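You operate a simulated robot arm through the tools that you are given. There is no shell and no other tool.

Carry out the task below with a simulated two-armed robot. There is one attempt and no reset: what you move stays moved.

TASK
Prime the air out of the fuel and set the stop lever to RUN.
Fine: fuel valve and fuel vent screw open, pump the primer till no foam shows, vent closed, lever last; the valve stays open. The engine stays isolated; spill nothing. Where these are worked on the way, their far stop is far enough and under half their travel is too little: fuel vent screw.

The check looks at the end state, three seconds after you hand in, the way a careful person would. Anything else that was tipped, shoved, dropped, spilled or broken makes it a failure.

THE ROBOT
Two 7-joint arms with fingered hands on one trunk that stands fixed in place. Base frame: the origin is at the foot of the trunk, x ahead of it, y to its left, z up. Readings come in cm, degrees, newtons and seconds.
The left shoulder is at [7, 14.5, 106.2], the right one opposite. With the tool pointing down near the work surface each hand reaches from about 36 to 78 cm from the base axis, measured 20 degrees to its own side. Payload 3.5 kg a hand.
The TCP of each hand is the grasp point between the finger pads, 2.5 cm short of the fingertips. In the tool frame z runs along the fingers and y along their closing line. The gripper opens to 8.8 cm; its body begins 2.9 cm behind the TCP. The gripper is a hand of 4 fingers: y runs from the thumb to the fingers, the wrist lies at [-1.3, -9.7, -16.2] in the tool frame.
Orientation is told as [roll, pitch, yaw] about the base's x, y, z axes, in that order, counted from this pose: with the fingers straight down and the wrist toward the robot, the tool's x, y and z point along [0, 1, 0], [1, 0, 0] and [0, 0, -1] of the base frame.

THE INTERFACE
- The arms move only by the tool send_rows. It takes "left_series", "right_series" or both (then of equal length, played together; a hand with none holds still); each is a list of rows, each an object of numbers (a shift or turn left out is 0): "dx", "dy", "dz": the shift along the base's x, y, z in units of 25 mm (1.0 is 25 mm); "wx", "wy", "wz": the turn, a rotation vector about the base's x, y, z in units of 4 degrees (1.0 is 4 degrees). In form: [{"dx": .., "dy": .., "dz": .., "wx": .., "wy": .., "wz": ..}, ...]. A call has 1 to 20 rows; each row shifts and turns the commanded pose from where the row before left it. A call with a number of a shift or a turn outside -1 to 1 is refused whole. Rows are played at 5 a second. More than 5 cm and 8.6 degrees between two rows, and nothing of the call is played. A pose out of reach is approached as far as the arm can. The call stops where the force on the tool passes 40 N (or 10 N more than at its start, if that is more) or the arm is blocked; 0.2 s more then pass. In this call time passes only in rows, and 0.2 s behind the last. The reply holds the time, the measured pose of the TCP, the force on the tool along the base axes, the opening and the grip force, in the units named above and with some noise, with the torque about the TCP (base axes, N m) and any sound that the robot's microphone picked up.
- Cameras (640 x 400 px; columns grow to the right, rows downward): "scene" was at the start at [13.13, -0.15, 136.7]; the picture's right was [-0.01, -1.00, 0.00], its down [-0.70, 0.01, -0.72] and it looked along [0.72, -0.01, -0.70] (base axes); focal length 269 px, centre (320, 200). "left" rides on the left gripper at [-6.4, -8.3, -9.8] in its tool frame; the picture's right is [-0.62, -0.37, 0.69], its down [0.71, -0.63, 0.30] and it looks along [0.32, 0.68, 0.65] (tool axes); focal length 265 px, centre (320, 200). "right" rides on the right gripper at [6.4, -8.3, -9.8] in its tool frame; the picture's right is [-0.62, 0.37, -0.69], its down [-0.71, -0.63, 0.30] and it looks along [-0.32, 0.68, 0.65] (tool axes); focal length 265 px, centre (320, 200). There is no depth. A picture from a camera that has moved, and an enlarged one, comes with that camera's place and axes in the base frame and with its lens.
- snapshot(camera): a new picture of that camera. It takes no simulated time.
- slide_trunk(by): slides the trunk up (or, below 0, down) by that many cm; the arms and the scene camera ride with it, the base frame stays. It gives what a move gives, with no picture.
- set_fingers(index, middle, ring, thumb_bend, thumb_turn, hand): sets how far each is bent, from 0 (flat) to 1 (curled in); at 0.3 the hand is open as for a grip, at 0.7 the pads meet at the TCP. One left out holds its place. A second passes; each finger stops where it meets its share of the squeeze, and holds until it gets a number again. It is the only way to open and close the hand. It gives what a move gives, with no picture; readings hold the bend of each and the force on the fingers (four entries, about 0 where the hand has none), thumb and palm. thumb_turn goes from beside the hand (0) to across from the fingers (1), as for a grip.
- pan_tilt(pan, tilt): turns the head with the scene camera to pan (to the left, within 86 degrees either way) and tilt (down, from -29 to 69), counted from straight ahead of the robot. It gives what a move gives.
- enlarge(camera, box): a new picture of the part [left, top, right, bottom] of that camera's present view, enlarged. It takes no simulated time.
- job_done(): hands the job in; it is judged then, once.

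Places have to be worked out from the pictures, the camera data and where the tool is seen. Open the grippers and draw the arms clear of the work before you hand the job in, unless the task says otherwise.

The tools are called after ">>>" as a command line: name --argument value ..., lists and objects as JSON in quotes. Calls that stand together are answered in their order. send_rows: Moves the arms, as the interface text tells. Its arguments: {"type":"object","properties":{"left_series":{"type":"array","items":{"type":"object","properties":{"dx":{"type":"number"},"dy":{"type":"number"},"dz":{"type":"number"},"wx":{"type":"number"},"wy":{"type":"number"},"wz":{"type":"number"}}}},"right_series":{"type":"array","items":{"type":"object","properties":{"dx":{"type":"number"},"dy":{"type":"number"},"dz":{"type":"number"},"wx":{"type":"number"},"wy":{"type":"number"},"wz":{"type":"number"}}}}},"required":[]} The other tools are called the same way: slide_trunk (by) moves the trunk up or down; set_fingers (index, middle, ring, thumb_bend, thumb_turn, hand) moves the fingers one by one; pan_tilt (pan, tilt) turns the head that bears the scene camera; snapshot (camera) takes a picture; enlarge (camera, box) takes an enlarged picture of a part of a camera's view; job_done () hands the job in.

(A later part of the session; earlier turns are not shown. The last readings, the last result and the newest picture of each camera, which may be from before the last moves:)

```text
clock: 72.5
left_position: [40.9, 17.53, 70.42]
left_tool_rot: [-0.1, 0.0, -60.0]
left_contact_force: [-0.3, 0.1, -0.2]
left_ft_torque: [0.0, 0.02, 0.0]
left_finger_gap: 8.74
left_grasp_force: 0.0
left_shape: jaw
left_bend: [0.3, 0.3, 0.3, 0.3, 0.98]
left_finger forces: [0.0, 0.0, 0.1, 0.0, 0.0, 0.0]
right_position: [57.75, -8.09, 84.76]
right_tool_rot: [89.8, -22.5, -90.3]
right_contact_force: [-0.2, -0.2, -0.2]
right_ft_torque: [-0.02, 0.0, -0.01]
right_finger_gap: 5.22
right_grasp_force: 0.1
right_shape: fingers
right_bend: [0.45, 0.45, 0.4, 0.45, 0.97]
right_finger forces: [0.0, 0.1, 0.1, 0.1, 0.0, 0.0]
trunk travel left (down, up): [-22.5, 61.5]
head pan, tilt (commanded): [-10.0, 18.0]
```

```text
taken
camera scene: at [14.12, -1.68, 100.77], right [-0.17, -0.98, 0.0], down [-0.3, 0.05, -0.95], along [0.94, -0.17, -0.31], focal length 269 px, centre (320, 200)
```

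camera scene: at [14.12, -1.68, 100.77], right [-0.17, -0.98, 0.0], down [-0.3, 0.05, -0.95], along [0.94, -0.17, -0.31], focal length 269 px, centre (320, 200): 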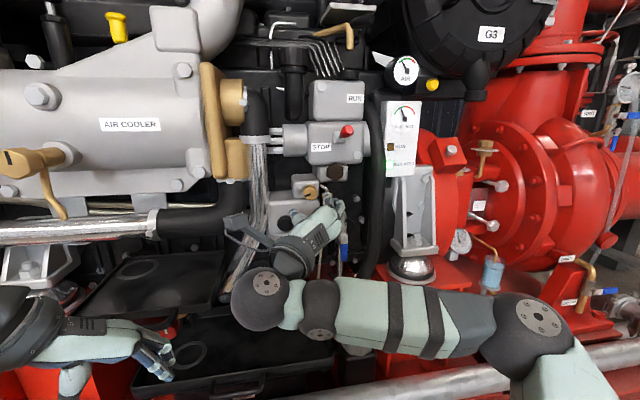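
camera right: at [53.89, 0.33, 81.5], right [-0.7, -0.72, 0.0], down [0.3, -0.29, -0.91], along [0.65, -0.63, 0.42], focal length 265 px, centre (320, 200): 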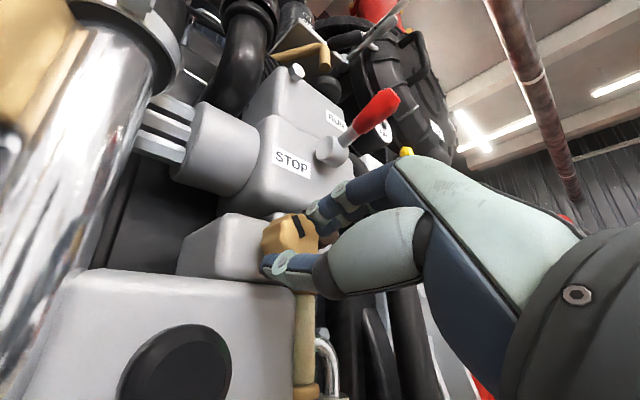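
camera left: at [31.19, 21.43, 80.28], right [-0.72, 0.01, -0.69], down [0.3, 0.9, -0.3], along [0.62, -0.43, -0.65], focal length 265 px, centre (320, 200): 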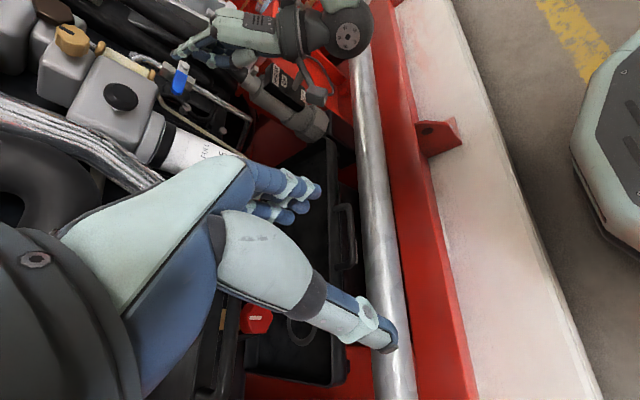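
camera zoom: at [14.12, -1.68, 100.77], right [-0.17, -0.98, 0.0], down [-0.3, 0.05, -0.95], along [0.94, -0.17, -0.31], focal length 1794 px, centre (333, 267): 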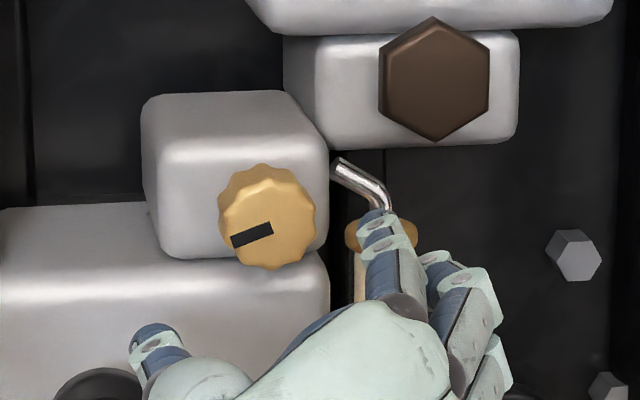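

The mark is a radial line, now ~109° round. Advancing for a second grip at the same relative position.

>>> send_rows --right_series '[{"dx": 0.45, "dy": -0.09, "dz": 0.02, "wx": 0.5}, {"dx": 0.45, "dy": -0.09, "dz": 0.02, "wx": 0.5}, {"dx": 0.45}, {"dx": 0.45}, {"dx": 0.45}]'

>>> set_fingers --hand "right" --index 0.8 --thumb_bend 0.8

>>> enlarge --camera "scene" --box '[270, 160, 366, 220]'

```text
clock: 73.7
left_position: [40.76, 17.53, 70.43]
left_tool_rot: [-0.1, 0.1, -60.0]
left_contact_force: [-0.1, 0.0, -0.3]
left_ft_torque: [-0.02, 0.01, -0.04]
left_finger_gap: 8.75
left_grasp_force: 0.0
left_shape: jaw
left_bend: [0.3, 0.3, 0.3, 0.3, 0.98]
left_finger forces: [0.0, 0.0, 0.1, 0.0, 0.0, 0.0]
right_position: [63.36, -8.32, 85.07]
right_tool_rot: [89.9, -18.7, -90.1]
right_contact_force: [-0.3, 1.2, -0.9]
right_ft_torque: [0.0, -0.02, -0.01]
right_finger_gap: 5.21
right_grasp_force: 0.1
right_shape: fingers
right_bend: [0.45, 0.45, 0.4, 0.45, 0.97]
right_finger forces: [0.0, 0.1, 0.0, 0.0, 0.0, 0.0]
trunk travel left (down, up): [-22.5, 61.5]
head pan, tilt (commanded): [-10.0, 18.0]
```

```text
clock: 74.7
left_position: [40.85, 17.47, 70.37]
left_tool_rot: [0.0, -0.1, -60.0]
left_contact_force: [0.1, -0.4, -0.1]
left_ft_torque: [-0.02, -0.02, 0.0]
left_finger_gap: 8.74
left_grasp_force: 0.0
left_shape: jaw
left_bend: [0.3, 0.3, 0.3, 0.3, 0.98]
left_finger forces: [0.0, 0.1, 0.0, 0.1, 0.0, 0.0]
right_position: [63.28, -8.48, 84.9]
right_tool_rot: [89.7, -18.7, -90.0]
right_contact_force: [1.5, 0.2, -2.6]
right_ft_torque: [0.01, 0.04, -0.04]
right_finger_gap: 1.94
right_grasp_force: 12.8
right_shape: fingers
right_bend: [0.55, 0.45, 0.4, 0.66, 0.98]
right_finger forces: [12.4, 0.1, 0.1, 0.0, 13.8, 0.1]
trunk travel left (down, up): [-22.5, 61.5]
head pan, tilt (commanded): [-10.0, 18.0]
```

```text
6.67 times, centred on (318, 190) of scene
camera zoom: at [14.19, -1.68, 100.76], right [-0.17, -0.98, 0.0], down [-0.31, 0.05, -0.95], along [0.94, -0.17, -0.31], focal length 1794 px, centre (333, 267)
```

zoom: 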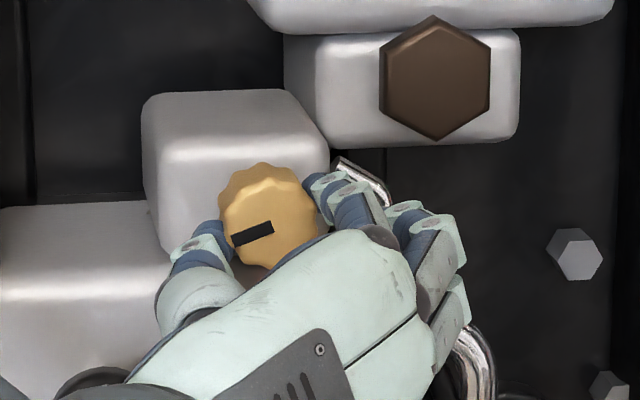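

Good second grip. Turning another 80° in one stroke with the smoothed path.

>>> send_rows --right_series '[{"wx": -1, "dy": -0.036, "dz": 0.0}, {"wx": -1, "dy": -0.036, "dz": 0.002}, {"wx": -1, "dy": -0.035, "dz": 0.004}, {"wx": -1, "dy": -0.034, "dz": 0.006}, {"wx": -1, "dy": -0.034, "dz": 0.009}, {"wx": -1, "dy": -0.033, "dz": 0.012}, {"wx": -1, "dy": -0.032, "dz": 0.014}, {"wx": -1, "dy": -0.03, "dz": 0.016}, {"wx": -1, "dy": -0.028, "dz": 0.018}, {"wx": -1, "dy": -0.026, "dz": 0.02}]'

>>> enlarge --camera "scene" --box '[270, 160, 366, 220]'

>>> send_rows --right_series '[{"wx": -1, "dy": -0.022, "dz": 0.02}, {"wx": -1, "dy": -0.02, "dz": 0.021}, {"wx": -1, "dy": -0.018, "dz": 0.022}, {"wx": -1, "dy": -0.016, "dz": 0.023}, {"wx": -1, "dy": -0.014, "dz": 0.024}, {"wx": -1, "dy": -0.012, "dz": 0.025}, {"wx": -1, "dy": -0.01, "dz": 0.026}, {"wx": -1, "dy": -0.008, "dz": 0.027}, {"wx": -1, "dy": -0.006, "dz": 0.028}, {"wx": -1, "dy": -0.004, "dz": 0.028}]'

>>> enlarge --camera "scene" --box '[270, 160, 366, 220]'

```text
clock: 76.9
left_position: [40.95, 17.49, 70.33]
left_tool_rot: [-0.1, 0.1, -60.0]
left_contact_force: [0.2, -0.8, -0.2]
left_ft_torque: [0.02, 0.03, -0.01]
left_finger_gap: 8.73
left_grasp_force: 0.0
left_shape: jaw
left_bend: [0.3, 0.3, 0.3, 0.3, 0.98]
left_finger forces: [0.1, 0.0, 0.1, 0.0, 0.0, 0.0]
right_position: [63.5, -9.29, 85.05]
right_tool_rot: [89.6, -58.7, -90.1]
right_contact_force: [2.1, 0.1, -7.5]
right_ft_torque: [0.12, 0.15, -0.03]
right_finger_gap: 1.86
right_grasp_force: 15.4
right_shape: fingers
right_bend: [0.58, 0.45, 0.4, 0.66, 0.92]
right_finger forces: [11.5, 0.0, 0.1, 0.0, 17.9, 0.0]
trunk travel left (down, up): [-22.5, 61.5]
head pan, tilt (commanded): [-10.0, 18.0]
```

```text
6.67 times, centred on (318, 190) of scene
camera zoom: at [14.26, -1.68, 100.74], right [-0.17, -0.98, 0.0], down [-0.31, 0.05, -0.95], along [0.94, -0.17, -0.31], focal length 1794 px, centre (333, 267)
```

zoom: 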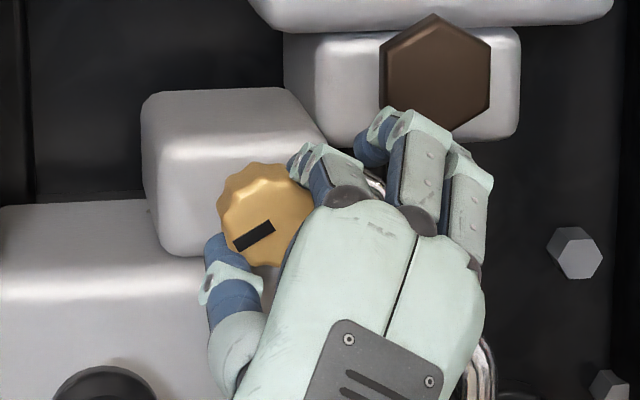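

```text
clock: 79.1
left_position: [41.02, 17.61, 70.36]
left_tool_rot: [-0.1, 0.0, -60.0]
left_contact_force: [-0.3, 0.0, 0.1]
left_ft_torque: [0.04, 0.01, 0.01]
left_finger_gap: 8.74
left_grasp_force: 0.2
left_shape: jaw
left_bend: [0.3, 0.3, 0.3, 0.3, 0.98]
left_finger forces: [0.1, 0.0, 0.1, 0.0, 0.1, 0.1]
right_position: [63.3, -9.48, 85.76]
right_tool_rot: [-90.1, -81.4, 89.9]
right_contact_force: [6.7, 4.7, -1.7]
right_ft_torque: [0.25, -0.12, -0.12]
right_finger_gap: 1.73
right_grasp_force: 17.8
right_shape: fingers
right_bend: [0.59, 0.45, 0.4, 0.67, 0.88]
right_finger forces: [14.3, 0.0, 0.1, 0.0, 21.2, 0.0]
trunk travel left (down, up): [-22.5, 61.5]
head pan, tilt (commanded): [-10.0, 18.0]
```

```text
6.67 times, centred on (318, 190) of scene
camera zoom: at [14.26, -1.6, 100.75], right [-0.17, -0.98, 0.0], down [-0.31, 0.05, -0.95], along [0.94, -0.16, -0.31], focal length 1794 px, centre (333, 267)
```

zoom: 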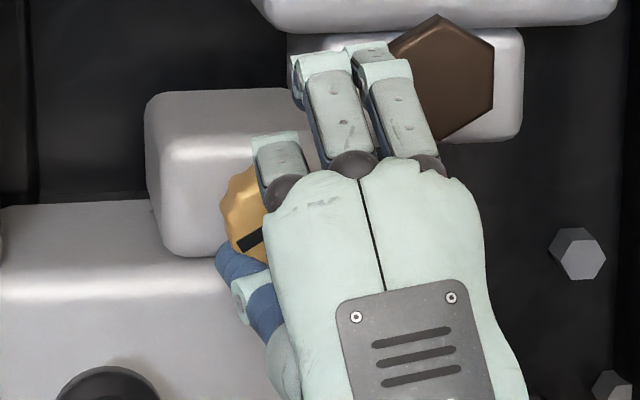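

The knob has reached a hard stop at ~120° (hand turned on, mark stayed, torque rose to 0.25 Nm), so the vent is fully open. Release and withdraw.

>>> set_fingers --hand "right" --index 0.4 --middle 0.4 --thumb_bend 0.4

>>> send_rows --right_series '[{"dx": -0.5}, {"dx": -0.5}, {"dx": -0.5}, {"dx": -0.3, "wx": 0.8, "dz": -0.3}, {"wx": 0.8, "dz": -0.3}, {"wx": 0.6, "dz": -0.3}]'

>>> snapshot --camera "scene"

>>> enlarge --camera "scene" --box '[262, 160, 374, 230]'

```text
clock: 80.1
left_position: [40.91, 17.4, 70.6]
left_tool_rot: [0.0, 0.0, -60.0]
left_contact_force: [0.5, -0.4, 0.0]
left_ft_torque: [0.02, -0.03, -0.02]
left_finger_gap: 8.77
left_grasp_force: 0.0
left_shape: jaw
left_bend: [0.3, 0.3, 0.3, 0.3, 0.98]
left_finger forces: [0.1, 0.0, 0.1, 0.0, 0.0, 0.1]
right_position: [63.34, -9.69, 85.92]
right_tool_rot: [-90.9, -81.4, 90.7]
right_contact_force: [-0.4, -0.8, 0.6]
right_ft_torque: [0.0, 0.02, 0.0]
right_finger_gap: 6.28
right_grasp_force: 0.1
right_shape: fingers
right_bend: [0.4, 0.4, 0.4, 0.4, 0.97]
right_finger forces: [0.1, 0.0, 0.0, 0.0, 0.0, 0.1]
trunk travel left (down, up): [-22.5, 61.5]
head pan, tilt (commanded): [-10.0, 18.0]
```

```text
clock: 81.5
left_position: [40.9, 17.46, 70.36]
left_tool_rot: [-0.1, 0.0, -59.9]
left_contact_force: [0.3, 0.6, -0.1]
left_ft_torque: [0.0, -0.02, 0.0]
left_finger_gap: 8.75
left_grasp_force: 0.1
left_shape: jaw
left_bend: [0.3, 0.3, 0.3, 0.3, 0.98]
left_finger forces: [0.2, 0.0, 0.0, 0.0, 0.0, 0.0]
right_position: [58.87, -9.69, 83.49]
right_tool_rot: [115.3, -89.9, -115.6]
right_contact_force: [-0.5, 0.5, 0.3]
right_ft_torque: [-0.03, -0.01, 0.01]
right_finger_gap: 6.32
right_grasp_force: 0.2
right_shape: fingers
right_bend: [0.4, 0.4, 0.4, 0.4, 0.97]
right_finger forces: [0.0, 0.1, 0.0, 0.0, 0.0, 0.0]
trunk travel left (down, up): [-22.5, 61.5]
head pan, tilt (commanded): [-10.0, 18.0]
```

```text
taken
camera scene: at [14.13, -1.69, 100.77], right [-0.17, -0.98, 0.0], down [-0.3, 0.05, -0.95], along [0.94, -0.17, -0.31], focal length 269 px, centre (320, 200)
```

scene: 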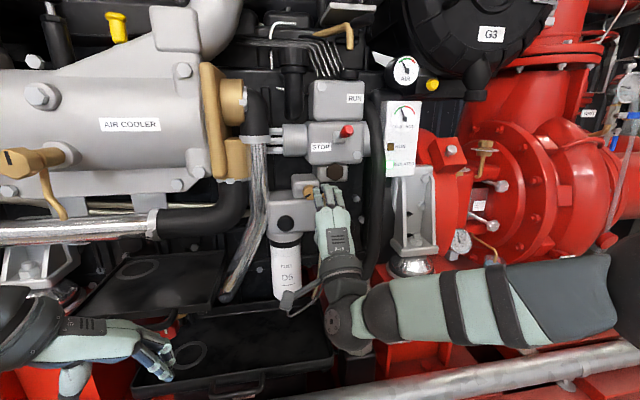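

```text
5.71 times, centred on (318, 195) of scene
camera zoom: at [14.13, -1.69, 100.77], right [-0.17, -0.98, 0.0], down [-0.3, 0.05, -0.95], along [0.94, -0.17, -0.31], focal length 1537 px, centre (331, 229)
```

zoom: 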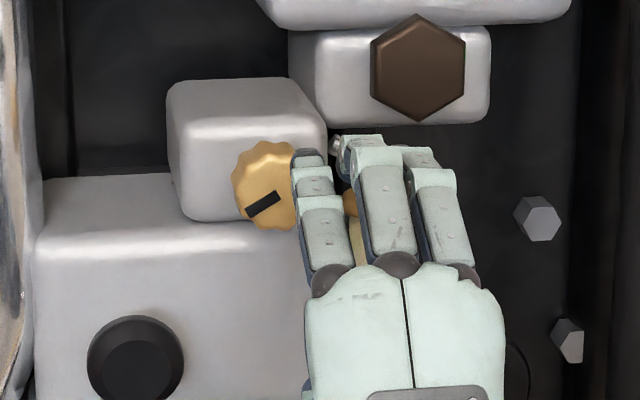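

Mark stays at ~120°. Next the primer: I'll move in front of the black plunger and form two straight fingers (index + middle) to push it.

>>> send_rows --right_series '[{"dx": -0.3, "dy": 0.3, "dz": -0.4}, {"dx": -0.3, "dy": 0.3, "dz": -0.4}, {"dy": 0.3, "dz": -0.4}, {"dy": 0.3, "dz": -0.4}, {"dy": 0.3, "dz": -0.4}, {"dy": 0.3, "dz": -0.4}, {"dy": 0.3, "dz": -0.4}, {"dy": 0.3, "dz": -0.3}, {"dy": 0.3, "dz": -0.2}]'

>>> set_fingers --hand "right" --index 0.3 --middle 0.3 --ring 1 --thumb_bend 1

>>> snapshot --camera "scene"

>>> enlarge --camera "scene" --box '[262, 170, 374, 240]'

>>> snapshot --camera "right"

```text
clock: 83.5
left_position: [40.87, 17.53, 70.43]
left_tool_rot: [-0.1, 0.0, -60.0]
left_contact_force: [-0.1, -0.4, -0.3]
left_ft_torque: [0.0, 0.01, -0.01]
left_finger_gap: 8.76
left_grasp_force: 0.1
left_shape: jaw
left_bend: [0.3, 0.3, 0.3, 0.3, 0.98]
left_finger forces: [0.1, 0.0, 0.0, 0.0, 0.0, 0.0]
right_position: [57.37, -2.83, 75.38]
right_tool_rot: [125.3, -89.8, -125.5]
right_contact_force: [0.4, 0.2, -0.7]
right_ft_torque: [0.0, 0.0, -0.03]
right_finger_gap: 6.28
right_grasp_force: 0.0
right_shape: fingers
right_bend: [0.4, 0.4, 0.4, 0.4, 0.97]
right_finger forces: [0.0, 0.1, 0.0, 0.1, 0.0, 0.0]
trunk travel left (down, up): [-22.5, 61.5]
head pan, tilt (commanded): [-10.0, 18.0]
```

```text
clock: 84.5
left_position: [40.78, 17.46, 70.57]
left_tool_rot: [-0.1, 0.1, -60.0]
left_contact_force: [0.8, 0.2, -0.9]
left_ft_torque: [-0.02, 0.0, -0.01]
left_finger_gap: 8.77
left_grasp_force: 0.1
left_shape: jaw
left_bend: [0.3, 0.3, 0.3, 0.3, 0.98]
left_finger forces: [0.0, 0.0, 0.0, 0.0, 0.1, 0.0]
right_position: [57.37, -2.82, 75.26]
right_tool_rot: [120.2, -89.8, -120.5]
right_contact_force: [0.1, -1.0, 0.5]
right_ft_torque: [-0.01, -0.02, -0.01]
right_finger_gap: 2.04
right_grasp_force: 0.0
right_shape: fingers
right_bend: [0.3, 0.3, 1.0, 0.98, 0.97]
right_finger forces: [0.0, 0.1, 0.0, 0.0, 0.0, 0.0]
trunk travel left (down, up): [-22.5, 61.5]
head pan, tilt (commanded): [-10.0, 18.0]
```

```text
taken
camera scene: at [14.12, -1.69, 100.77], right [-0.17, -0.98, 0.0], down [-0.3, 0.05, -0.95], along [0.94, -0.17, -0.31], focal length 269 px, centre (320, 200)
```

scene: 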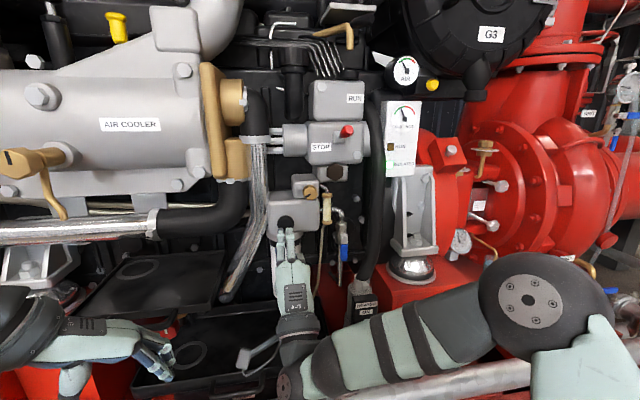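

```text
5.71 times, centred on (318, 205) of scene
camera zoom: at [14.12, -1.69, 100.77], right [-0.17, -0.98, 0.0], down [-0.3, 0.05, -0.95], along [0.94, -0.17, -0.31], focal length 1537 px, centre (331, 171)
```

zoom: 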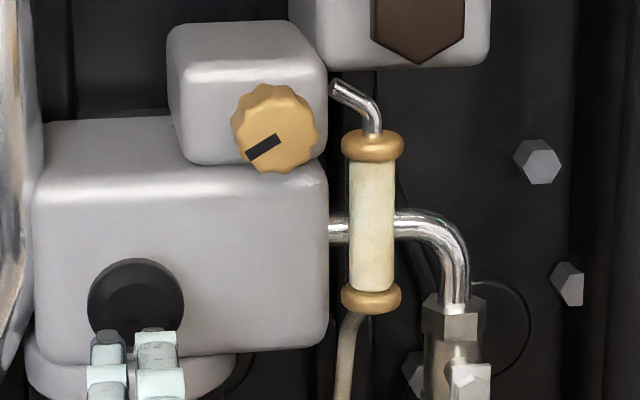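

```text
taken
camera right: at [47.79, 3.54, 67.06], right [-0.7, -0.62, 0.37], down [0.3, -0.71, -0.63], along [0.65, -0.33, 0.68], focal length 265 px, centre (320, 200)
```

right: 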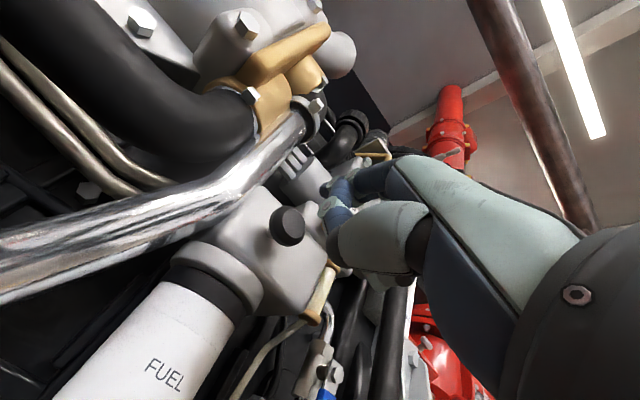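

The fingertips (≈(60.3,-3.2,80)) line up with the plunger (64.1,-3.5,79.8). I advance to contact and push, watching force.

>>> send_rows --right_series '[{"dx": 0.4, "dy": -0.1}, {"dx": 0.4}, {"dx": 0.4}, {"dx": 0.2}, {"dx": 0.12}]'

>>> enlarge --camera "scene" --box '[262, 170, 374, 240]'

```text
clock: 85.7
left_position: [40.88, 17.49, 70.51]
left_tool_rot: [0.0, 0.0, -59.9]
left_contact_force: [-0.2, 0.7, -0.5]
left_ft_torque: [-0.01, -0.02, 0.02]
left_finger_gap: 8.78
left_grasp_force: 0.0
left_shape: jaw
left_bend: [0.3, 0.3, 0.3, 0.3, 0.98]
left_finger forces: [0.0, 0.1, 0.1, 0.0, 0.0, 0.1]
right_position: [61.17, -3.16, 75.35]
right_tool_rot: [121.6, -89.8, -121.7]
right_contact_force: [-1.5, 0.2, -1.1]
right_ft_torque: [0.0, -0.04, -0.01]
right_finger_gap: 2.05
right_grasp_force: 0.1
right_shape: fingers
right_bend: [0.3, 0.3, 1.0, 0.98, 0.97]
right_finger forces: [0.0, 1.8, 0.0, 0.0, 0.0, 0.1]
trunk travel left (down, up): [-22.5, 61.5]
head pan, tilt (commanded): [-10.0, 18.0]
```

```text
5.71 times, centred on (318, 205) of scene
camera zoom: at [14.09, -1.69, 100.78], right [-0.17, -0.98, 0.0], down [-0.3, 0.05, -0.95], along [0.94, -0.17, -0.31], focal length 1537 px, centre (331, 171)
```

zoom: 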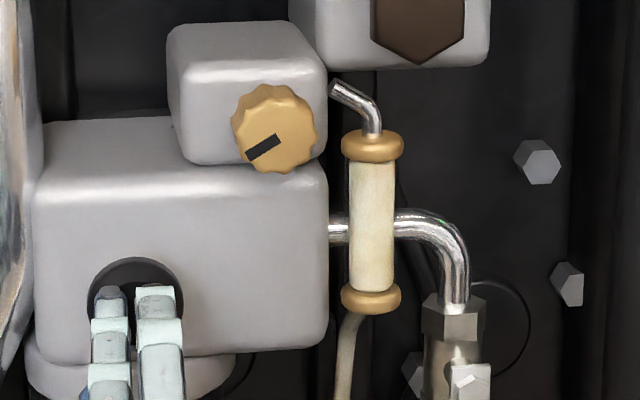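

Contact just begun, centred on the plunger. Pushing in ~1.5 cm.

>>> send_rows --right_series '[{"dx": 0.15}, {"dx": 0.15}, {"dx": 0.15}, {"dx": 0.15}]'

>>> enlarge --camera "scene" --box '[262, 170, 374, 240]'

```text
clock: 86.7
left_position: [40.76, 17.44, 70.52]
left_tool_rot: [0.1, 0.0, -59.9]
left_contact_force: [0.4, -0.1, 1.1]
left_ft_torque: [0.02, 0.02, -0.04]
left_finger_gap: 8.76
left_grasp_force: 0.0
left_shape: jaw
left_bend: [0.3, 0.3, 0.3, 0.3, 0.98]
left_finger forces: [0.1, 0.0, 0.0, 0.0, 0.0, 0.0]
right_position: [62.43, -3.22, 75.33]
right_tool_rot: [144.8, -89.7, -145.1]
right_contact_force: [-17.0, -0.1, -4.0]
right_ft_torque: [0.04, -0.75, -0.14]
right_finger_gap: 2.06
right_grasp_force: 8.3
right_shape: fingers
right_bend: [0.3, 0.3, 1.0, 0.98, 0.97]
right_finger forces: [0.0, 16.7, 0.1, 0.1, 0.1, 0.1]
trunk travel left (down, up): [-22.5, 61.5]
head pan, tilt (commanded): [-10.0, 18.0]
heard: click
```

```text
5.71 times, centred on (318, 205) of scene
camera zoom: at [13.89, -1.69, 100.8], right [-0.17, -0.98, 0.0], down [-0.3, 0.05, -0.95], along [0.94, -0.17, -0.31], focal length 1537 px, centre (331, 171)
```

zoom: 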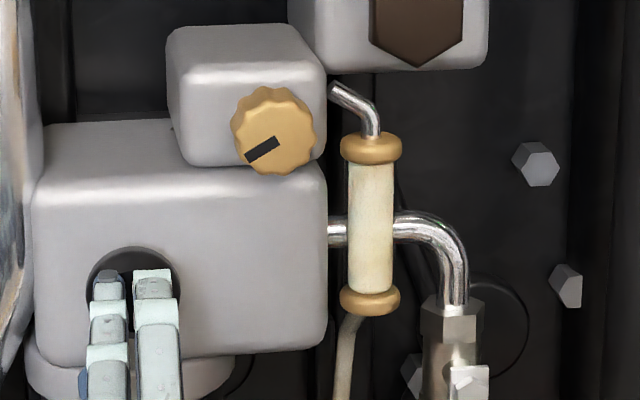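

A click at 17 N — one pump stroke. I release fully and stroke again, then look at the sight glass.

>>> send_rows --right_series '[{"dx": -0.35}, {"dx": -0.35}, {}, {"dx": 0.2}, {"dx": 0.2}, {"dx": 0.15}, {"dx": 0.15}]'

>>> enlarge --camera "scene" --box '[262, 170, 374, 240]'

```text
clock: 88.3
left_position: [40.8, 17.51, 70.55]
left_tool_rot: [0.1, 0.0, -59.9]
left_contact_force: [-0.6, 0.2, -1.0]
left_ft_torque: [0.01, 0.02, 0.01]
left_finger_gap: 8.77
left_grasp_force: 0.1
left_shape: jaw
left_bend: [0.3, 0.3, 0.3, 0.3, 0.98]
left_finger forces: [0.0, 0.0, 0.0, 0.0, 0.0, 0.0]
right_position: [62.35, -3.13, 75.55]
right_tool_rot: [139.0, -89.6, -139.1]
right_contact_force: [-16.2, -1.1, -3.2]
right_ft_torque: [0.06, -0.73, -0.14]
right_finger_gap: 2.02
right_grasp_force: 7.9
right_shape: fingers
right_bend: [0.3, 0.3, 1.0, 0.98, 0.97]
right_finger forces: [0.0, 15.8, 0.0, 0.0, 0.0, 0.1]
trunk travel left (down, up): [-22.5, 61.5]
head pan, tilt (commanded): [-10.0, 18.0]
heard: click
```

```text
5.71 times, centred on (318, 205) of scene
camera zoom: at [13.9, -1.7, 100.8], right [-0.17, -0.98, 0.0], down [-0.3, 0.05, -0.95], along [0.94, -0.17, -0.31], focal length 1537 px, centre (331, 171)
```

zoom: 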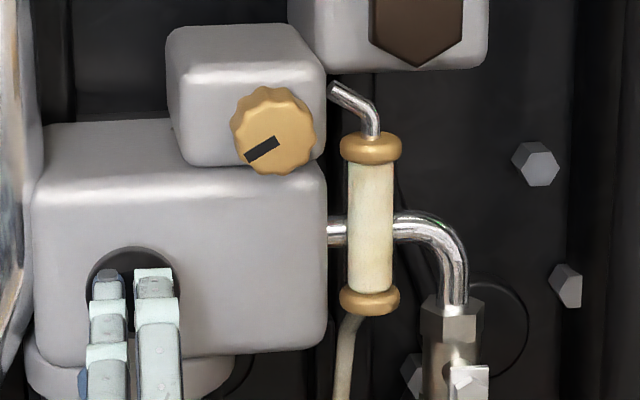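

Another click. Let me zoom the sight glass for a baseline, and keep pumping two strokes per call.

>>> enlarge --camera "scene" --box '[308, 185, 348, 230]'

>>> send_rows --right_series '[{"dx": -0.35}, {"dx": -0.35}, {}, {"dx": 0.2}, {"dx": 0.2}, {"dx": 0.15}, {"dx": 0.15}, {"dx": -0.35}, {"dx": -0.35}, {}, {"dx": 0.2}, {"dx": 0.2}, {"dx": 0.15}, {"dx": 0.15}]'

>>> enlarge --camera "scene" --box '[308, 185, 348, 230]'

```text
8.89 times, centred on (328, 208) of scene
camera zoom: at [13.9, -1.7, 100.8], right [-0.17, -0.98, 0.0], down [-0.3, 0.05, -0.95], along [0.94, -0.17, -0.31], focal length 2391 px, centre (249, 133)
```

zoom: 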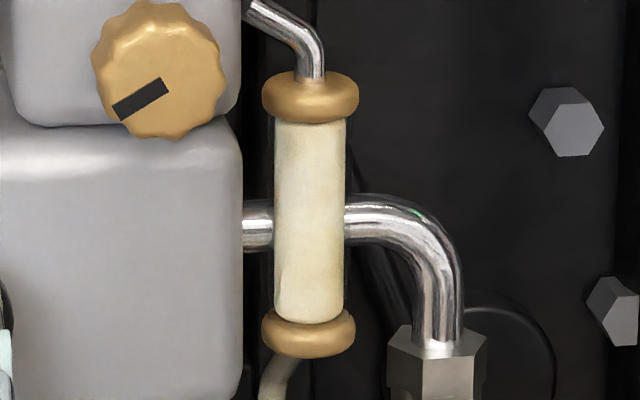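

```text
clock: 91.3
left_position: [40.73, 17.46, 70.53]
left_tool_rot: [0.1, 0.0, -60.0]
left_contact_force: [-0.6, -0.6, 0.4]
left_ft_torque: [-0.01, -0.04, -0.01]
left_finger_gap: 8.76
left_grasp_force: 0.0
left_shape: jaw
left_bend: [0.3, 0.3, 0.3, 0.3, 0.98]
left_finger forces: [0.0, 0.1, 0.0, 0.0, 0.1, 0.0]
right_position: [62.41, -3.12, 75.44]
right_tool_rot: [136.1, -89.7, -136.4]
right_contact_force: [-14.5, 0.5, -3.1]
right_ft_torque: [0.04, -0.67, -0.13]
right_finger_gap: 2.04
right_grasp_force: 7.2
right_shape: fingers
right_bend: [0.3, 0.3, 1.0, 0.98, 0.97]
right_finger forces: [0.0, 14.7, 0.1, 0.0, 0.0, 0.1]
trunk travel left (down, up): [-22.5, 61.5]
head pan, tilt (commanded): [-10.0, 18.0]
heard: click, click
```

```text
8.89 times, centred on (328, 208) of scene
camera zoom: at [13.91, -1.7, 100.8], right [-0.17, -0.98, 0.0], down [-0.3, 0.05, -0.95], along [0.94, -0.17, -0.31], focal length 2391 px, centre (249, 133)
```

zoom: 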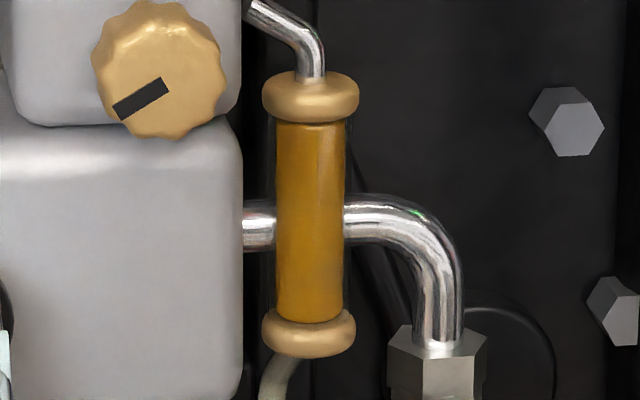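

The sight glass has turned clear amber — no foam after 4 strokes. I stop pumping, withdraw, and move to the vent knob to close it.

>>> send_rows --right_series '[{"dx": -0.5}, {"dx": -0.5}, {"dx": -0.5}, {"dx": -0.3}, {"dy": -0.34, "dz": 0.5}, {"dy": -0.34, "dz": 0.5}, {"dy": -0.34, "dz": 0.5}, {"dy": -0.34, "dz": 0.5}, {"dy": -0.34, "dz": 0.5}, {"dy": -0.34, "dz": 0.5}, {"dy": -0.34, "dz": 0.5}, {"dy": -0.34, "dz": 0.5}, {"wx": -0.8}, {"wx": -0.8}, {"wx": -0.8}]'

>>> set_fingers --hand "right" --index 0.42 --middle 0.3 --ring 0.3 --thumb_bend 0.42

>>> snapshot --camera "scene"

>>> enlarge --camera "scene" --box '[262, 160, 374, 230]'

```text
clock: 94.5
left_position: [40.9, 17.55, 70.44]
left_tool_rot: [0.0, 0.0, -60.0]
left_contact_force: [0.0, -0.3, 0.9]
left_ft_torque: [-0.01, 0.03, 0.0]
left_finger_gap: 8.77
left_grasp_force: 0.1
left_shape: jaw
left_bend: [0.3, 0.3, 0.3, 0.3, 0.98]
left_finger forces: [0.0, 0.1, 0.0, 0.0, 0.0, 0.0]
right_position: [58.16, -9.96, 85.4]
right_tool_rot: [-90.8, -80.5, 90.6]
right_contact_force: [0.4, -0.5, 0.5]
right_ft_torque: [-0.02, -0.01, -0.03]
right_finger_gap: 2.05
right_grasp_force: 0.1
right_shape: fingers
right_bend: [0.3, 0.3, 1.0, 0.98, 0.97]
right_finger forces: [0.0, 0.0, 0.0, 0.0, 0.0, 0.0]
trunk travel left (down, up): [-22.5, 61.5]
head pan, tilt (commanded): [-10.0, 18.0]
```

```text
clock: 95.5
left_position: [40.92, 17.49, 70.57]
left_tool_rot: [0.0, 0.0, -60.0]
left_contact_force: [-0.3, -0.8, -0.3]
left_ft_torque: [0.02, 0.0, -0.04]
left_finger_gap: 8.71
left_grasp_force: 0.2
left_shape: jaw
left_bend: [0.3, 0.3, 0.3, 0.3, 0.98]
left_finger forces: [0.0, 0.0, 0.1, 0.1, 0.0, 0.0]
right_position: [58.2, -10.0, 85.16]
right_tool_rot: [-90.9, -80.6, 90.5]
right_contact_force: [0.7, -0.1, -1.2]
right_ft_torque: [-0.01, 0.02, 0.01]
right_finger_gap: 5.89
right_grasp_force: 0.0
right_shape: fingers
right_bend: [0.42, 0.3, 0.3, 0.42, 0.97]
right_finger forces: [0.0, 0.1, 0.1, 0.1, 0.1, 0.0]
trunk travel left (down, up): [-22.5, 61.5]
head pan, tilt (commanded): [-10.0, 18.0]
```

```text
taken
camera scene: at [14.12, -1.69, 100.77], right [-0.17, -0.98, 0.0], down [-0.3, 0.05, -0.95], along [0.94, -0.17, -0.31], focal length 269 px, centre (320, 200)
```

scene: 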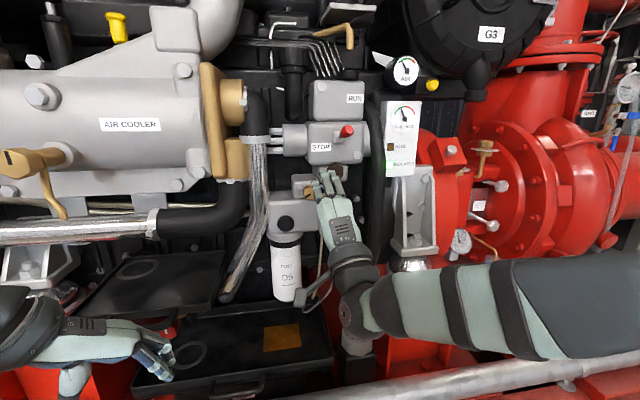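

```text
5.71 times, centred on (318, 195) of scene
camera zoom: at [14.12, -1.69, 100.77], right [-0.17, -0.98, 0.0], down [-0.3, 0.05, -0.95], along [0.94, -0.17, -0.31], focal length 1537 px, centre (331, 229)
```

zoom: 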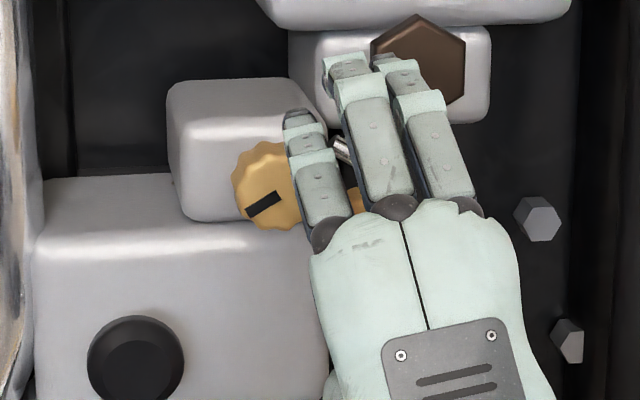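

I notice an amber patch in the drip tray below; let me look at it, since the vent should be closed promptly.

>>> enlarge --camera "scene" --box '[220, 260, 380, 360]'

>>> send_rows --right_series '[{"dx": 0.4, "dy": 0.02, "dz": 0.1}, {"dx": 0.4, "dz": 0.1}, {"dx": 0.4}, {"dx": 0.4}, {"dx": 0.46}]'

>>> enlarge --camera "scene" --box '[262, 160, 374, 230]'

>>> snapshot --camera "right"

```text
4.00 times, centred on (300, 310) of scene
camera zoom: at [14.12, -1.69, 100.77], right [-0.17, -0.98, 0.0], down [-0.3, 0.05, -0.95], along [0.94, -0.17, -0.31], focal length 1076 px, centre (400, -240)
```

zoom: 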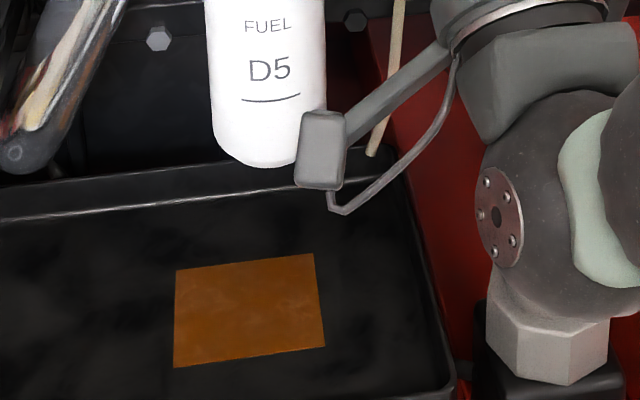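

```text
clock: 96.7
left_position: [40.82, 17.46, 70.39]
left_tool_rot: [-0.1, 0.0, -59.9]
left_contact_force: [-0.4, 0.0, 0.4]
left_ft_torque: [0.02, 0.01, -0.02]
left_finger_gap: 8.77
left_grasp_force: 0.1
left_shape: jaw
left_bend: [0.3, 0.3, 0.3, 0.3, 0.98]
left_finger forces: [0.0, 0.1, 0.0, 0.0, 0.1, 0.0]
right_position: [63.24, -9.78, 85.8]
right_tool_rot: [-90.7, -80.7, 90.5]
right_contact_force: [0.1, -0.9, -0.3]
right_ft_torque: [-0.02, 0.03, -0.01]
right_finger_gap: 5.91
right_grasp_force: 0.1
right_shape: fingers
right_bend: [0.42, 0.3, 0.3, 0.42, 0.97]
right_finger forces: [0.1, 0.0, 0.1, 0.0, 0.0, 0.1]
trunk travel left (down, up): [-22.5, 61.5]
head pan, tilt (commanded): [-10.0, 18.0]
```

```text
5.71 times, centred on (318, 195) of scene
camera zoom: at [14.13, -1.68, 100.77], right [-0.17, -0.98, 0.0], down [-0.3, 0.05, -0.95], along [0.94, -0.17, -0.31], focal length 1537 px, centre (331, 229)
```

zoom: 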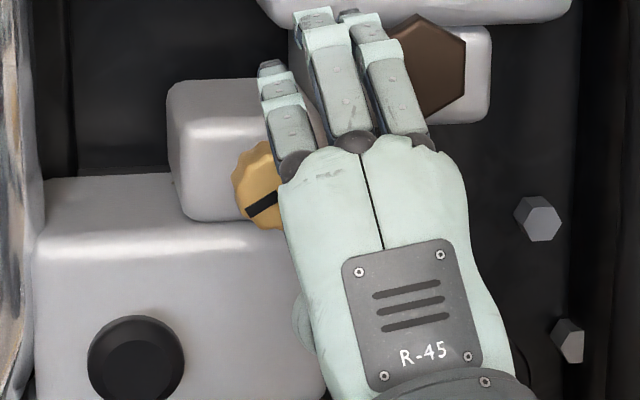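

```text
taken
camera right: at [53.76, -4.86, 76.57], right [-0.7, -0.55, 0.46], down [0.3, -0.81, -0.5], along [0.65, -0.21, 0.73], focal length 265 px, centre (320, 200)
```

right: 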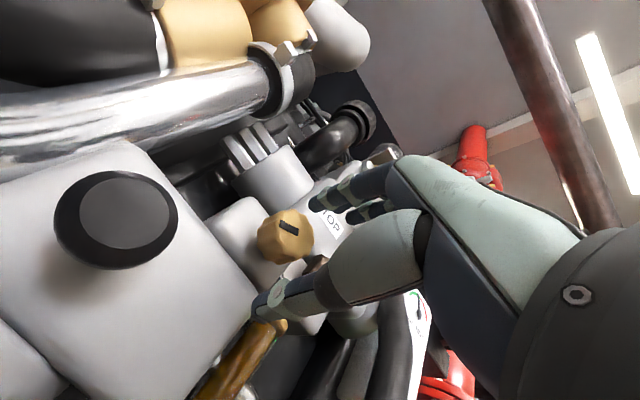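

That's vented fuel caught in the drip tray, so I close the vent now. Gripping the knob from this low-roll posture.

>>> set_fingers --hand "right" --index 0.8 --thumb_bend 0.8

>>> enlarge --camera "scene" --box '[262, 160, 374, 230]'

>>> enlarge --camera "right" --box '[200, 160, 360, 260]'

```text
clock: 97.7
left_position: [40.92, 17.45, 70.41]
left_tool_rot: [-0.1, 0.1, -60.1]
left_contact_force: [0.0, 0.3, -0.1]
left_ft_torque: [-0.01, 0.02, 0.02]
left_finger_gap: 8.76
left_grasp_force: 0.0
left_shape: jaw
left_bend: [0.3, 0.3, 0.3, 0.3, 0.98]
left_finger forces: [0.1, 0.1, 0.0, 0.0, 0.1, 0.0]
right_position: [63.37, -10.0, 85.63]
right_tool_rot: [-90.1, -80.6, 89.9]
right_contact_force: [3.0, -4.6, -2.6]
right_ft_torque: [-0.01, 0.01, -0.09]
right_finger_gap: 1.43
right_grasp_force: 11.6
right_shape: fingers
right_bend: [0.57, 0.3, 0.3, 0.66, 0.98]
right_finger forces: [10.6, 0.1, 0.1, 0.1, 12.8, 0.0]
trunk travel left (down, up): [-22.5, 61.5]
head pan, tilt (commanded): [-10.0, 18.0]
```

```text
5.71 times, centred on (318, 195) of scene
camera zoom: at [14.2, -1.77, 100.76], right [-0.17, -0.98, 0.0], down [-0.31, 0.05, -0.95], along [0.94, -0.17, -0.31], focal length 1537 px, centre (331, 229)
```

zoom: 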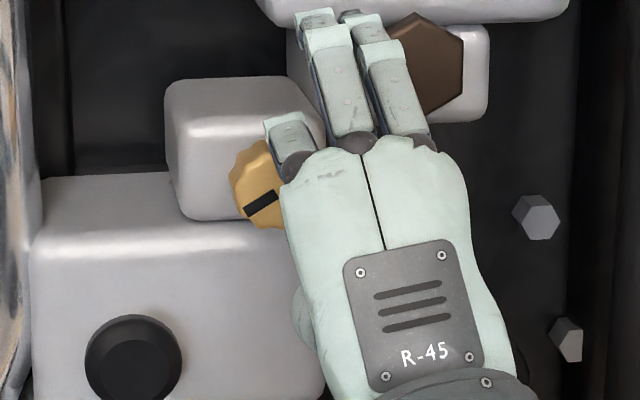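

```text
4.00 times, centred on (280, 210) of right
camera zoom: at [53.81, -4.98, 76.5], right [-0.7, -0.55, 0.46], down [0.3, -0.81, -0.5], along [0.65, -0.21, 0.73], focal length 1062 px, centre (480, 160)
```

zoom: 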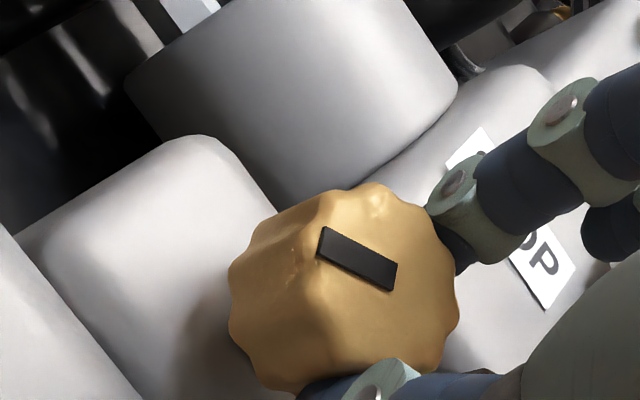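

Gripped (10.6/12.8 N). Turning clockwise now, first 40°.

>>> send_rows --right_series '[{"wx": 1, "dy": 0.0134, "dz": -0.03}, {"wx": 1, "dy": 0.0134, "dz": -0.03}, {"wx": 1, "dy": 0.0134, "dz": -0.03}, {"wx": 1, "dy": 0.0134, "dz": -0.03}, {"wx": 1, "dy": 0.0134, "dz": -0.03}, {"wx": 1, "dy": 0.0237, "dz": -0.0236}, {"wx": 1, "dy": 0.0237, "dz": -0.0236}, {"wx": 1, "dy": 0.0237, "dz": -0.0236}, {"wx": 1, "dy": 0.0237, "dz": -0.0236}, {"wx": 1, "dy": 0.0237, "dz": -0.0236}]'

>>> enlarge --camera "scene" --box '[262, 160, 374, 230]'

```text
clock: 99.9
left_position: [40.97, 17.4, 70.42]
left_tool_rot: [-0.2, 0.1, -60.0]
left_contact_force: [0.5, -1.0, -0.5]
left_ft_torque: [-0.01, -0.02, -0.01]
left_finger_gap: 8.73
left_grasp_force: 0.1
left_shape: jaw
left_bend: [0.3, 0.3, 0.3, 0.3, 0.98]
left_finger forces: [0.0, 0.0, 0.0, 0.1, 0.1, 0.0]
right_position: [63.4, -9.56, 85.1]
right_tool_rot: [89.9, -59.3, -90.1]
right_contact_force: [2.5, -5.1, -3.3]
right_ft_torque: [-0.08, 0.03, -0.14]
right_finger_gap: 1.43
right_grasp_force: 12.1
right_shape: fingers
right_bend: [0.57, 0.3, 0.3, 0.67, 1.0]
right_finger forces: [10.6, 0.1, 0.0, 0.0, 13.6, 0.1]
trunk travel left (down, up): [-22.5, 61.5]
head pan, tilt (commanded): [-10.0, 18.0]
```

```text
5.71 times, centred on (318, 195) of scene
camera zoom: at [14.21, -1.79, 100.75], right [-0.17, -0.98, 0.0], down [-0.31, 0.05, -0.95], along [0.94, -0.17, -0.31], focal length 1537 px, centre (331, 229)
```

zoom: 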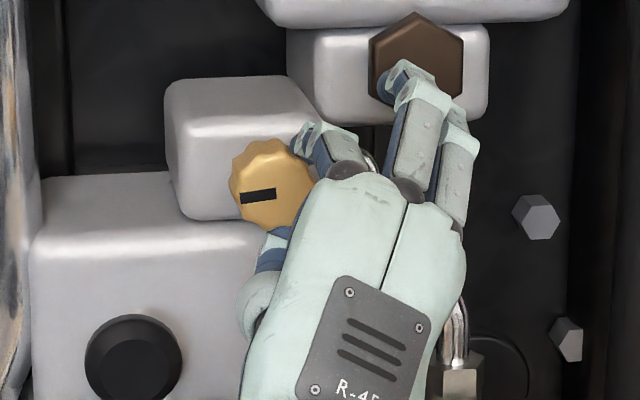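

The knob is turning back (mark ~97°). Continue the clockwise stroke.

>>> send_rows --right_series '[{"wx": 1, "dy": 0.031, "dz": -0.0148}, {"wx": 1, "dy": 0.031, "dz": -0.0148}, {"wx": 1, "dy": 0.031, "dz": -0.0148}, {"wx": 1, "dy": 0.031, "dz": -0.0148}, {"wx": 1, "dy": 0.031, "dz": -0.0148}, {"wx": 1, "dy": 0.0347, "dz": -0.0042}, {"wx": 1, "dy": 0.0347, "dz": -0.0042}, {"wx": 1, "dy": 0.0347, "dz": -0.0042}, {"wx": 1, "dy": 0.0347, "dz": -0.0042}, {"wx": 1, "dy": 0.0347, "dz": -0.0042}]'

>>> enlarge --camera "scene" --box '[262, 160, 374, 230]'

>>> enlarge --camera "scene" --box '[220, 260, 380, 360]'

```text
clock: 102.1
left_position: [40.92, 17.3, 70.42]
left_tool_rot: [-0.1, 0.2, -60.0]
left_contact_force: [-0.3, 0.8, -1.0]
left_ft_torque: [0.02, 0.01, 0.0]
left_finger_gap: 8.78
left_grasp_force: 0.0
left_shape: jaw
left_bend: [0.3, 0.3, 0.3, 0.3, 0.98]
left_finger forces: [0.0, 0.0, 0.0, 0.0, 0.0, 0.0]
right_position: [63.38, -8.7, 84.69]
right_tool_rot: [89.6, -19.2, -90.1]
right_contact_force: [1.7, -10.0, -11.4]
right_ft_torque: [0.02, 0.11, -0.22]
right_finger_gap: 1.48
right_grasp_force: 14.2
right_shape: fingers
right_bend: [0.54, 0.3, 0.3, 0.68, 1.0]
right_finger forces: [13.9, 0.0, 0.0, 0.0, 14.6, 0.1]
trunk travel left (down, up): [-22.5, 61.5]
head pan, tilt (commanded): [-10.0, 18.0]
```

```text
5.71 times, centred on (318, 195) of scene
camera zoom: at [14.28, -1.85, 100.74], right [-0.17, -0.98, 0.0], down [-0.31, 0.06, -0.95], along [0.94, -0.16, -0.31], focal length 1537 px, centre (331, 229)
```

zoom: 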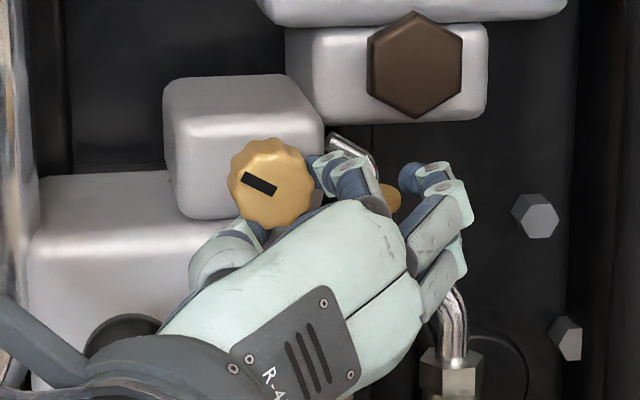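

```text
4.00 times, centred on (300, 310) of scene
camera zoom: at [14.28, -1.85, 100.74], right [-0.17, -0.98, 0.0], down [-0.31, 0.06, -0.95], along [0.94, -0.16, -0.31], focal length 1076 px, centre (400, -240)
```

zoom: 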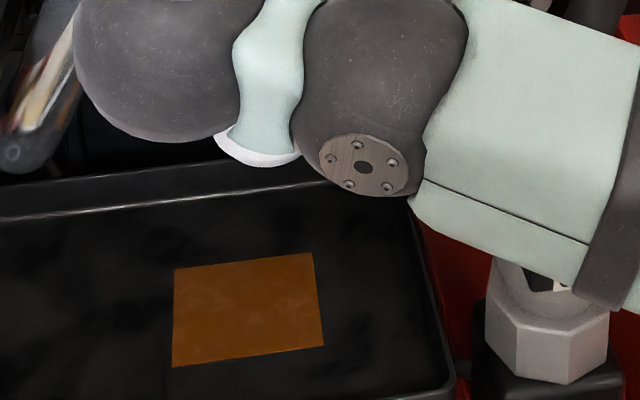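

About half closed (mark ~61°), and the tray patch is not growing. Release, roll back, and re-grip for the rest.

>>> set_fingers --hand "right" --index 0.4 --thumb_bend 0.4

>>> send_rows --right_series '[{"dx": -0.5}, {"dx": -0.5}, {"wx": -1, "dy": -0.03}, {"wx": -1, "dy": -0.03}, {"wx": -1, "dy": -0.03}, {"wx": -1, "dy": -0.03}, {"wx": -1, "dy": -0.03}, {"wx": -1, "dy": -0.03, "dz": 0.015}, {"wx": -1, "dy": -0.03, "dz": 0.015}, {"wx": -1, "dy": -0.03, "dz": 0.015}, {"wx": -1, "dy": -0.03, "dz": 0.015}, {"wx": -1, "dy": -0.03, "dz": 0.015}, {"wx": -1, "dy": -0.025, "dz": 0.024}, {"wx": -1, "dy": -0.025, "dz": 0.024}, {"wx": -1, "dy": -0.025, "dz": 0.024}, {"wx": -1, "dy": -0.025, "dz": 0.024}, {"wx": -1, "dy": -0.025, "dz": 0.024}]'

>>> send_rows --right_series '[{"wx": -1, "dy": -0.015, "dz": 0.03}, {"wx": -1, "dy": -0.015, "dz": 0.03}, {"wx": -1, "dy": -0.015, "dz": 0.03}, {"wx": -1, "dy": -0.015, "dz": 0.03}, {"wx": -1, "dy": -0.015, "dz": 0.03}]'

>>> enlarge --camera "scene" --box '[262, 160, 374, 230]'

```text
clock: 103.1
left_position: [40.86, 17.44, 70.47]
left_tool_rot: [0.0, 0.0, -60.0]
left_contact_force: [0.3, 0.5, 0.8]
left_ft_torque: [-0.01, 0.04, 0.0]
left_finger_gap: 8.75
left_grasp_force: 0.0
left_shape: jaw
left_bend: [0.3, 0.3, 0.3, 0.3, 0.98]
left_finger forces: [0.0, 0.0, 0.0, 0.0, 0.0, 0.0]
right_position: [63.26, -8.68, 84.84]
right_tool_rot: [89.7, -19.3, -90.1]
right_contact_force: [-0.4, -0.3, -0.7]
right_ft_torque: [-0.04, 0.0, 0.0]
right_finger_gap: 6.29
right_grasp_force: 0.1
right_shape: fingers
right_bend: [0.4, 0.3, 0.3, 0.4, 0.98]
right_finger forces: [0.0, 0.0, 0.1, 0.0, 0.0, 0.0]
trunk travel left (down, up): [-22.5, 61.5]
head pan, tilt (commanded): [-10.0, 18.0]
```

```text
clock: 106.7
left_position: [40.83, 17.56, 70.31]
left_tool_rot: [-0.1, -0.1, -59.9]
left_contact_force: [0.3, -0.4, 0.7]
left_ft_torque: [0.02, 0.02, -0.01]
left_finger_gap: 8.78
left_grasp_force: 0.0
left_shape: jaw
left_bend: [0.3, 0.3, 0.3, 0.3, 0.98]
left_finger forces: [0.1, 0.0, 0.0, 0.1, 0.1, 0.1]
right_position: [60.89, -9.61, 85.39]
right_tool_rot: [90.4, -79.5, -90.7]
right_contact_force: [-0.1, 0.0, 0.5]
right_ft_torque: [0.01, 0.01, 0.02]
right_finger_gap: 6.33
right_grasp_force: 0.0
right_shape: fingers
right_bend: [0.4, 0.3, 0.3, 0.4, 0.98]
right_finger forces: [0.0, 0.1, 0.0, 0.1, 0.0, 0.0]
trunk travel left (down, up): [-22.5, 61.5]
head pan, tilt (commanded): [-10.0, 18.0]
```

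```text
clock: 107.9
left_position: [40.93, 17.53, 70.4]
left_tool_rot: [0.0, 0.1, -60.0]
left_contact_force: [0.9, 0.4, -0.3]
left_ft_torque: [-0.02, -0.02, -0.02]
left_finger_gap: 8.75
left_grasp_force: 0.1
left_shape: jaw
left_bend: [0.3, 0.3, 0.3, 0.3, 0.98]
left_finger forces: [0.0, 0.0, 0.1, 0.0, 0.1, 0.1]
right_position: [60.78, -9.84, 85.9]
right_tool_rot: [-90.9, -80.4, 90.5]
right_contact_force: [1.0, 0.2, 0.2]
right_ft_torque: [0.01, -0.01, -0.04]
right_finger_gap: 6.31
right_grasp_force: 0.0
right_shape: fingers
right_bend: [0.4, 0.3, 0.3, 0.4, 0.98]
right_finger forces: [0.1, 0.0, 0.1, 0.0, 0.1, 0.0]
trunk travel left (down, up): [-22.5, 61.5]
head pan, tilt (commanded): [-10.0, 18.0]
```

```text
5.71 times, centred on (318, 195) of scene
camera zoom: at [14.1, -1.67, 100.77], right [-0.17, -0.98, 0.0], down [-0.3, 0.05, -0.95], along [0.94, -0.17, -0.31], focal length 1537 px, centre (331, 229)
```

zoom: 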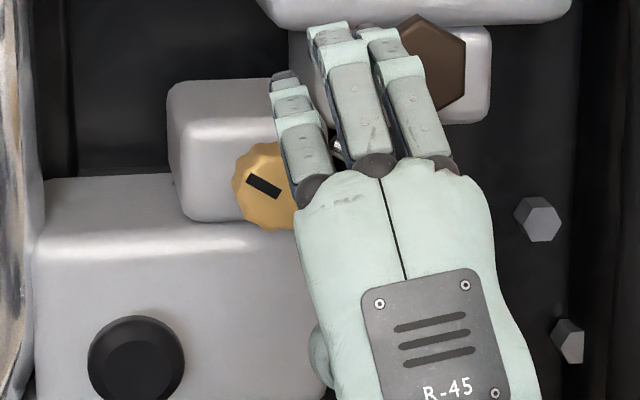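

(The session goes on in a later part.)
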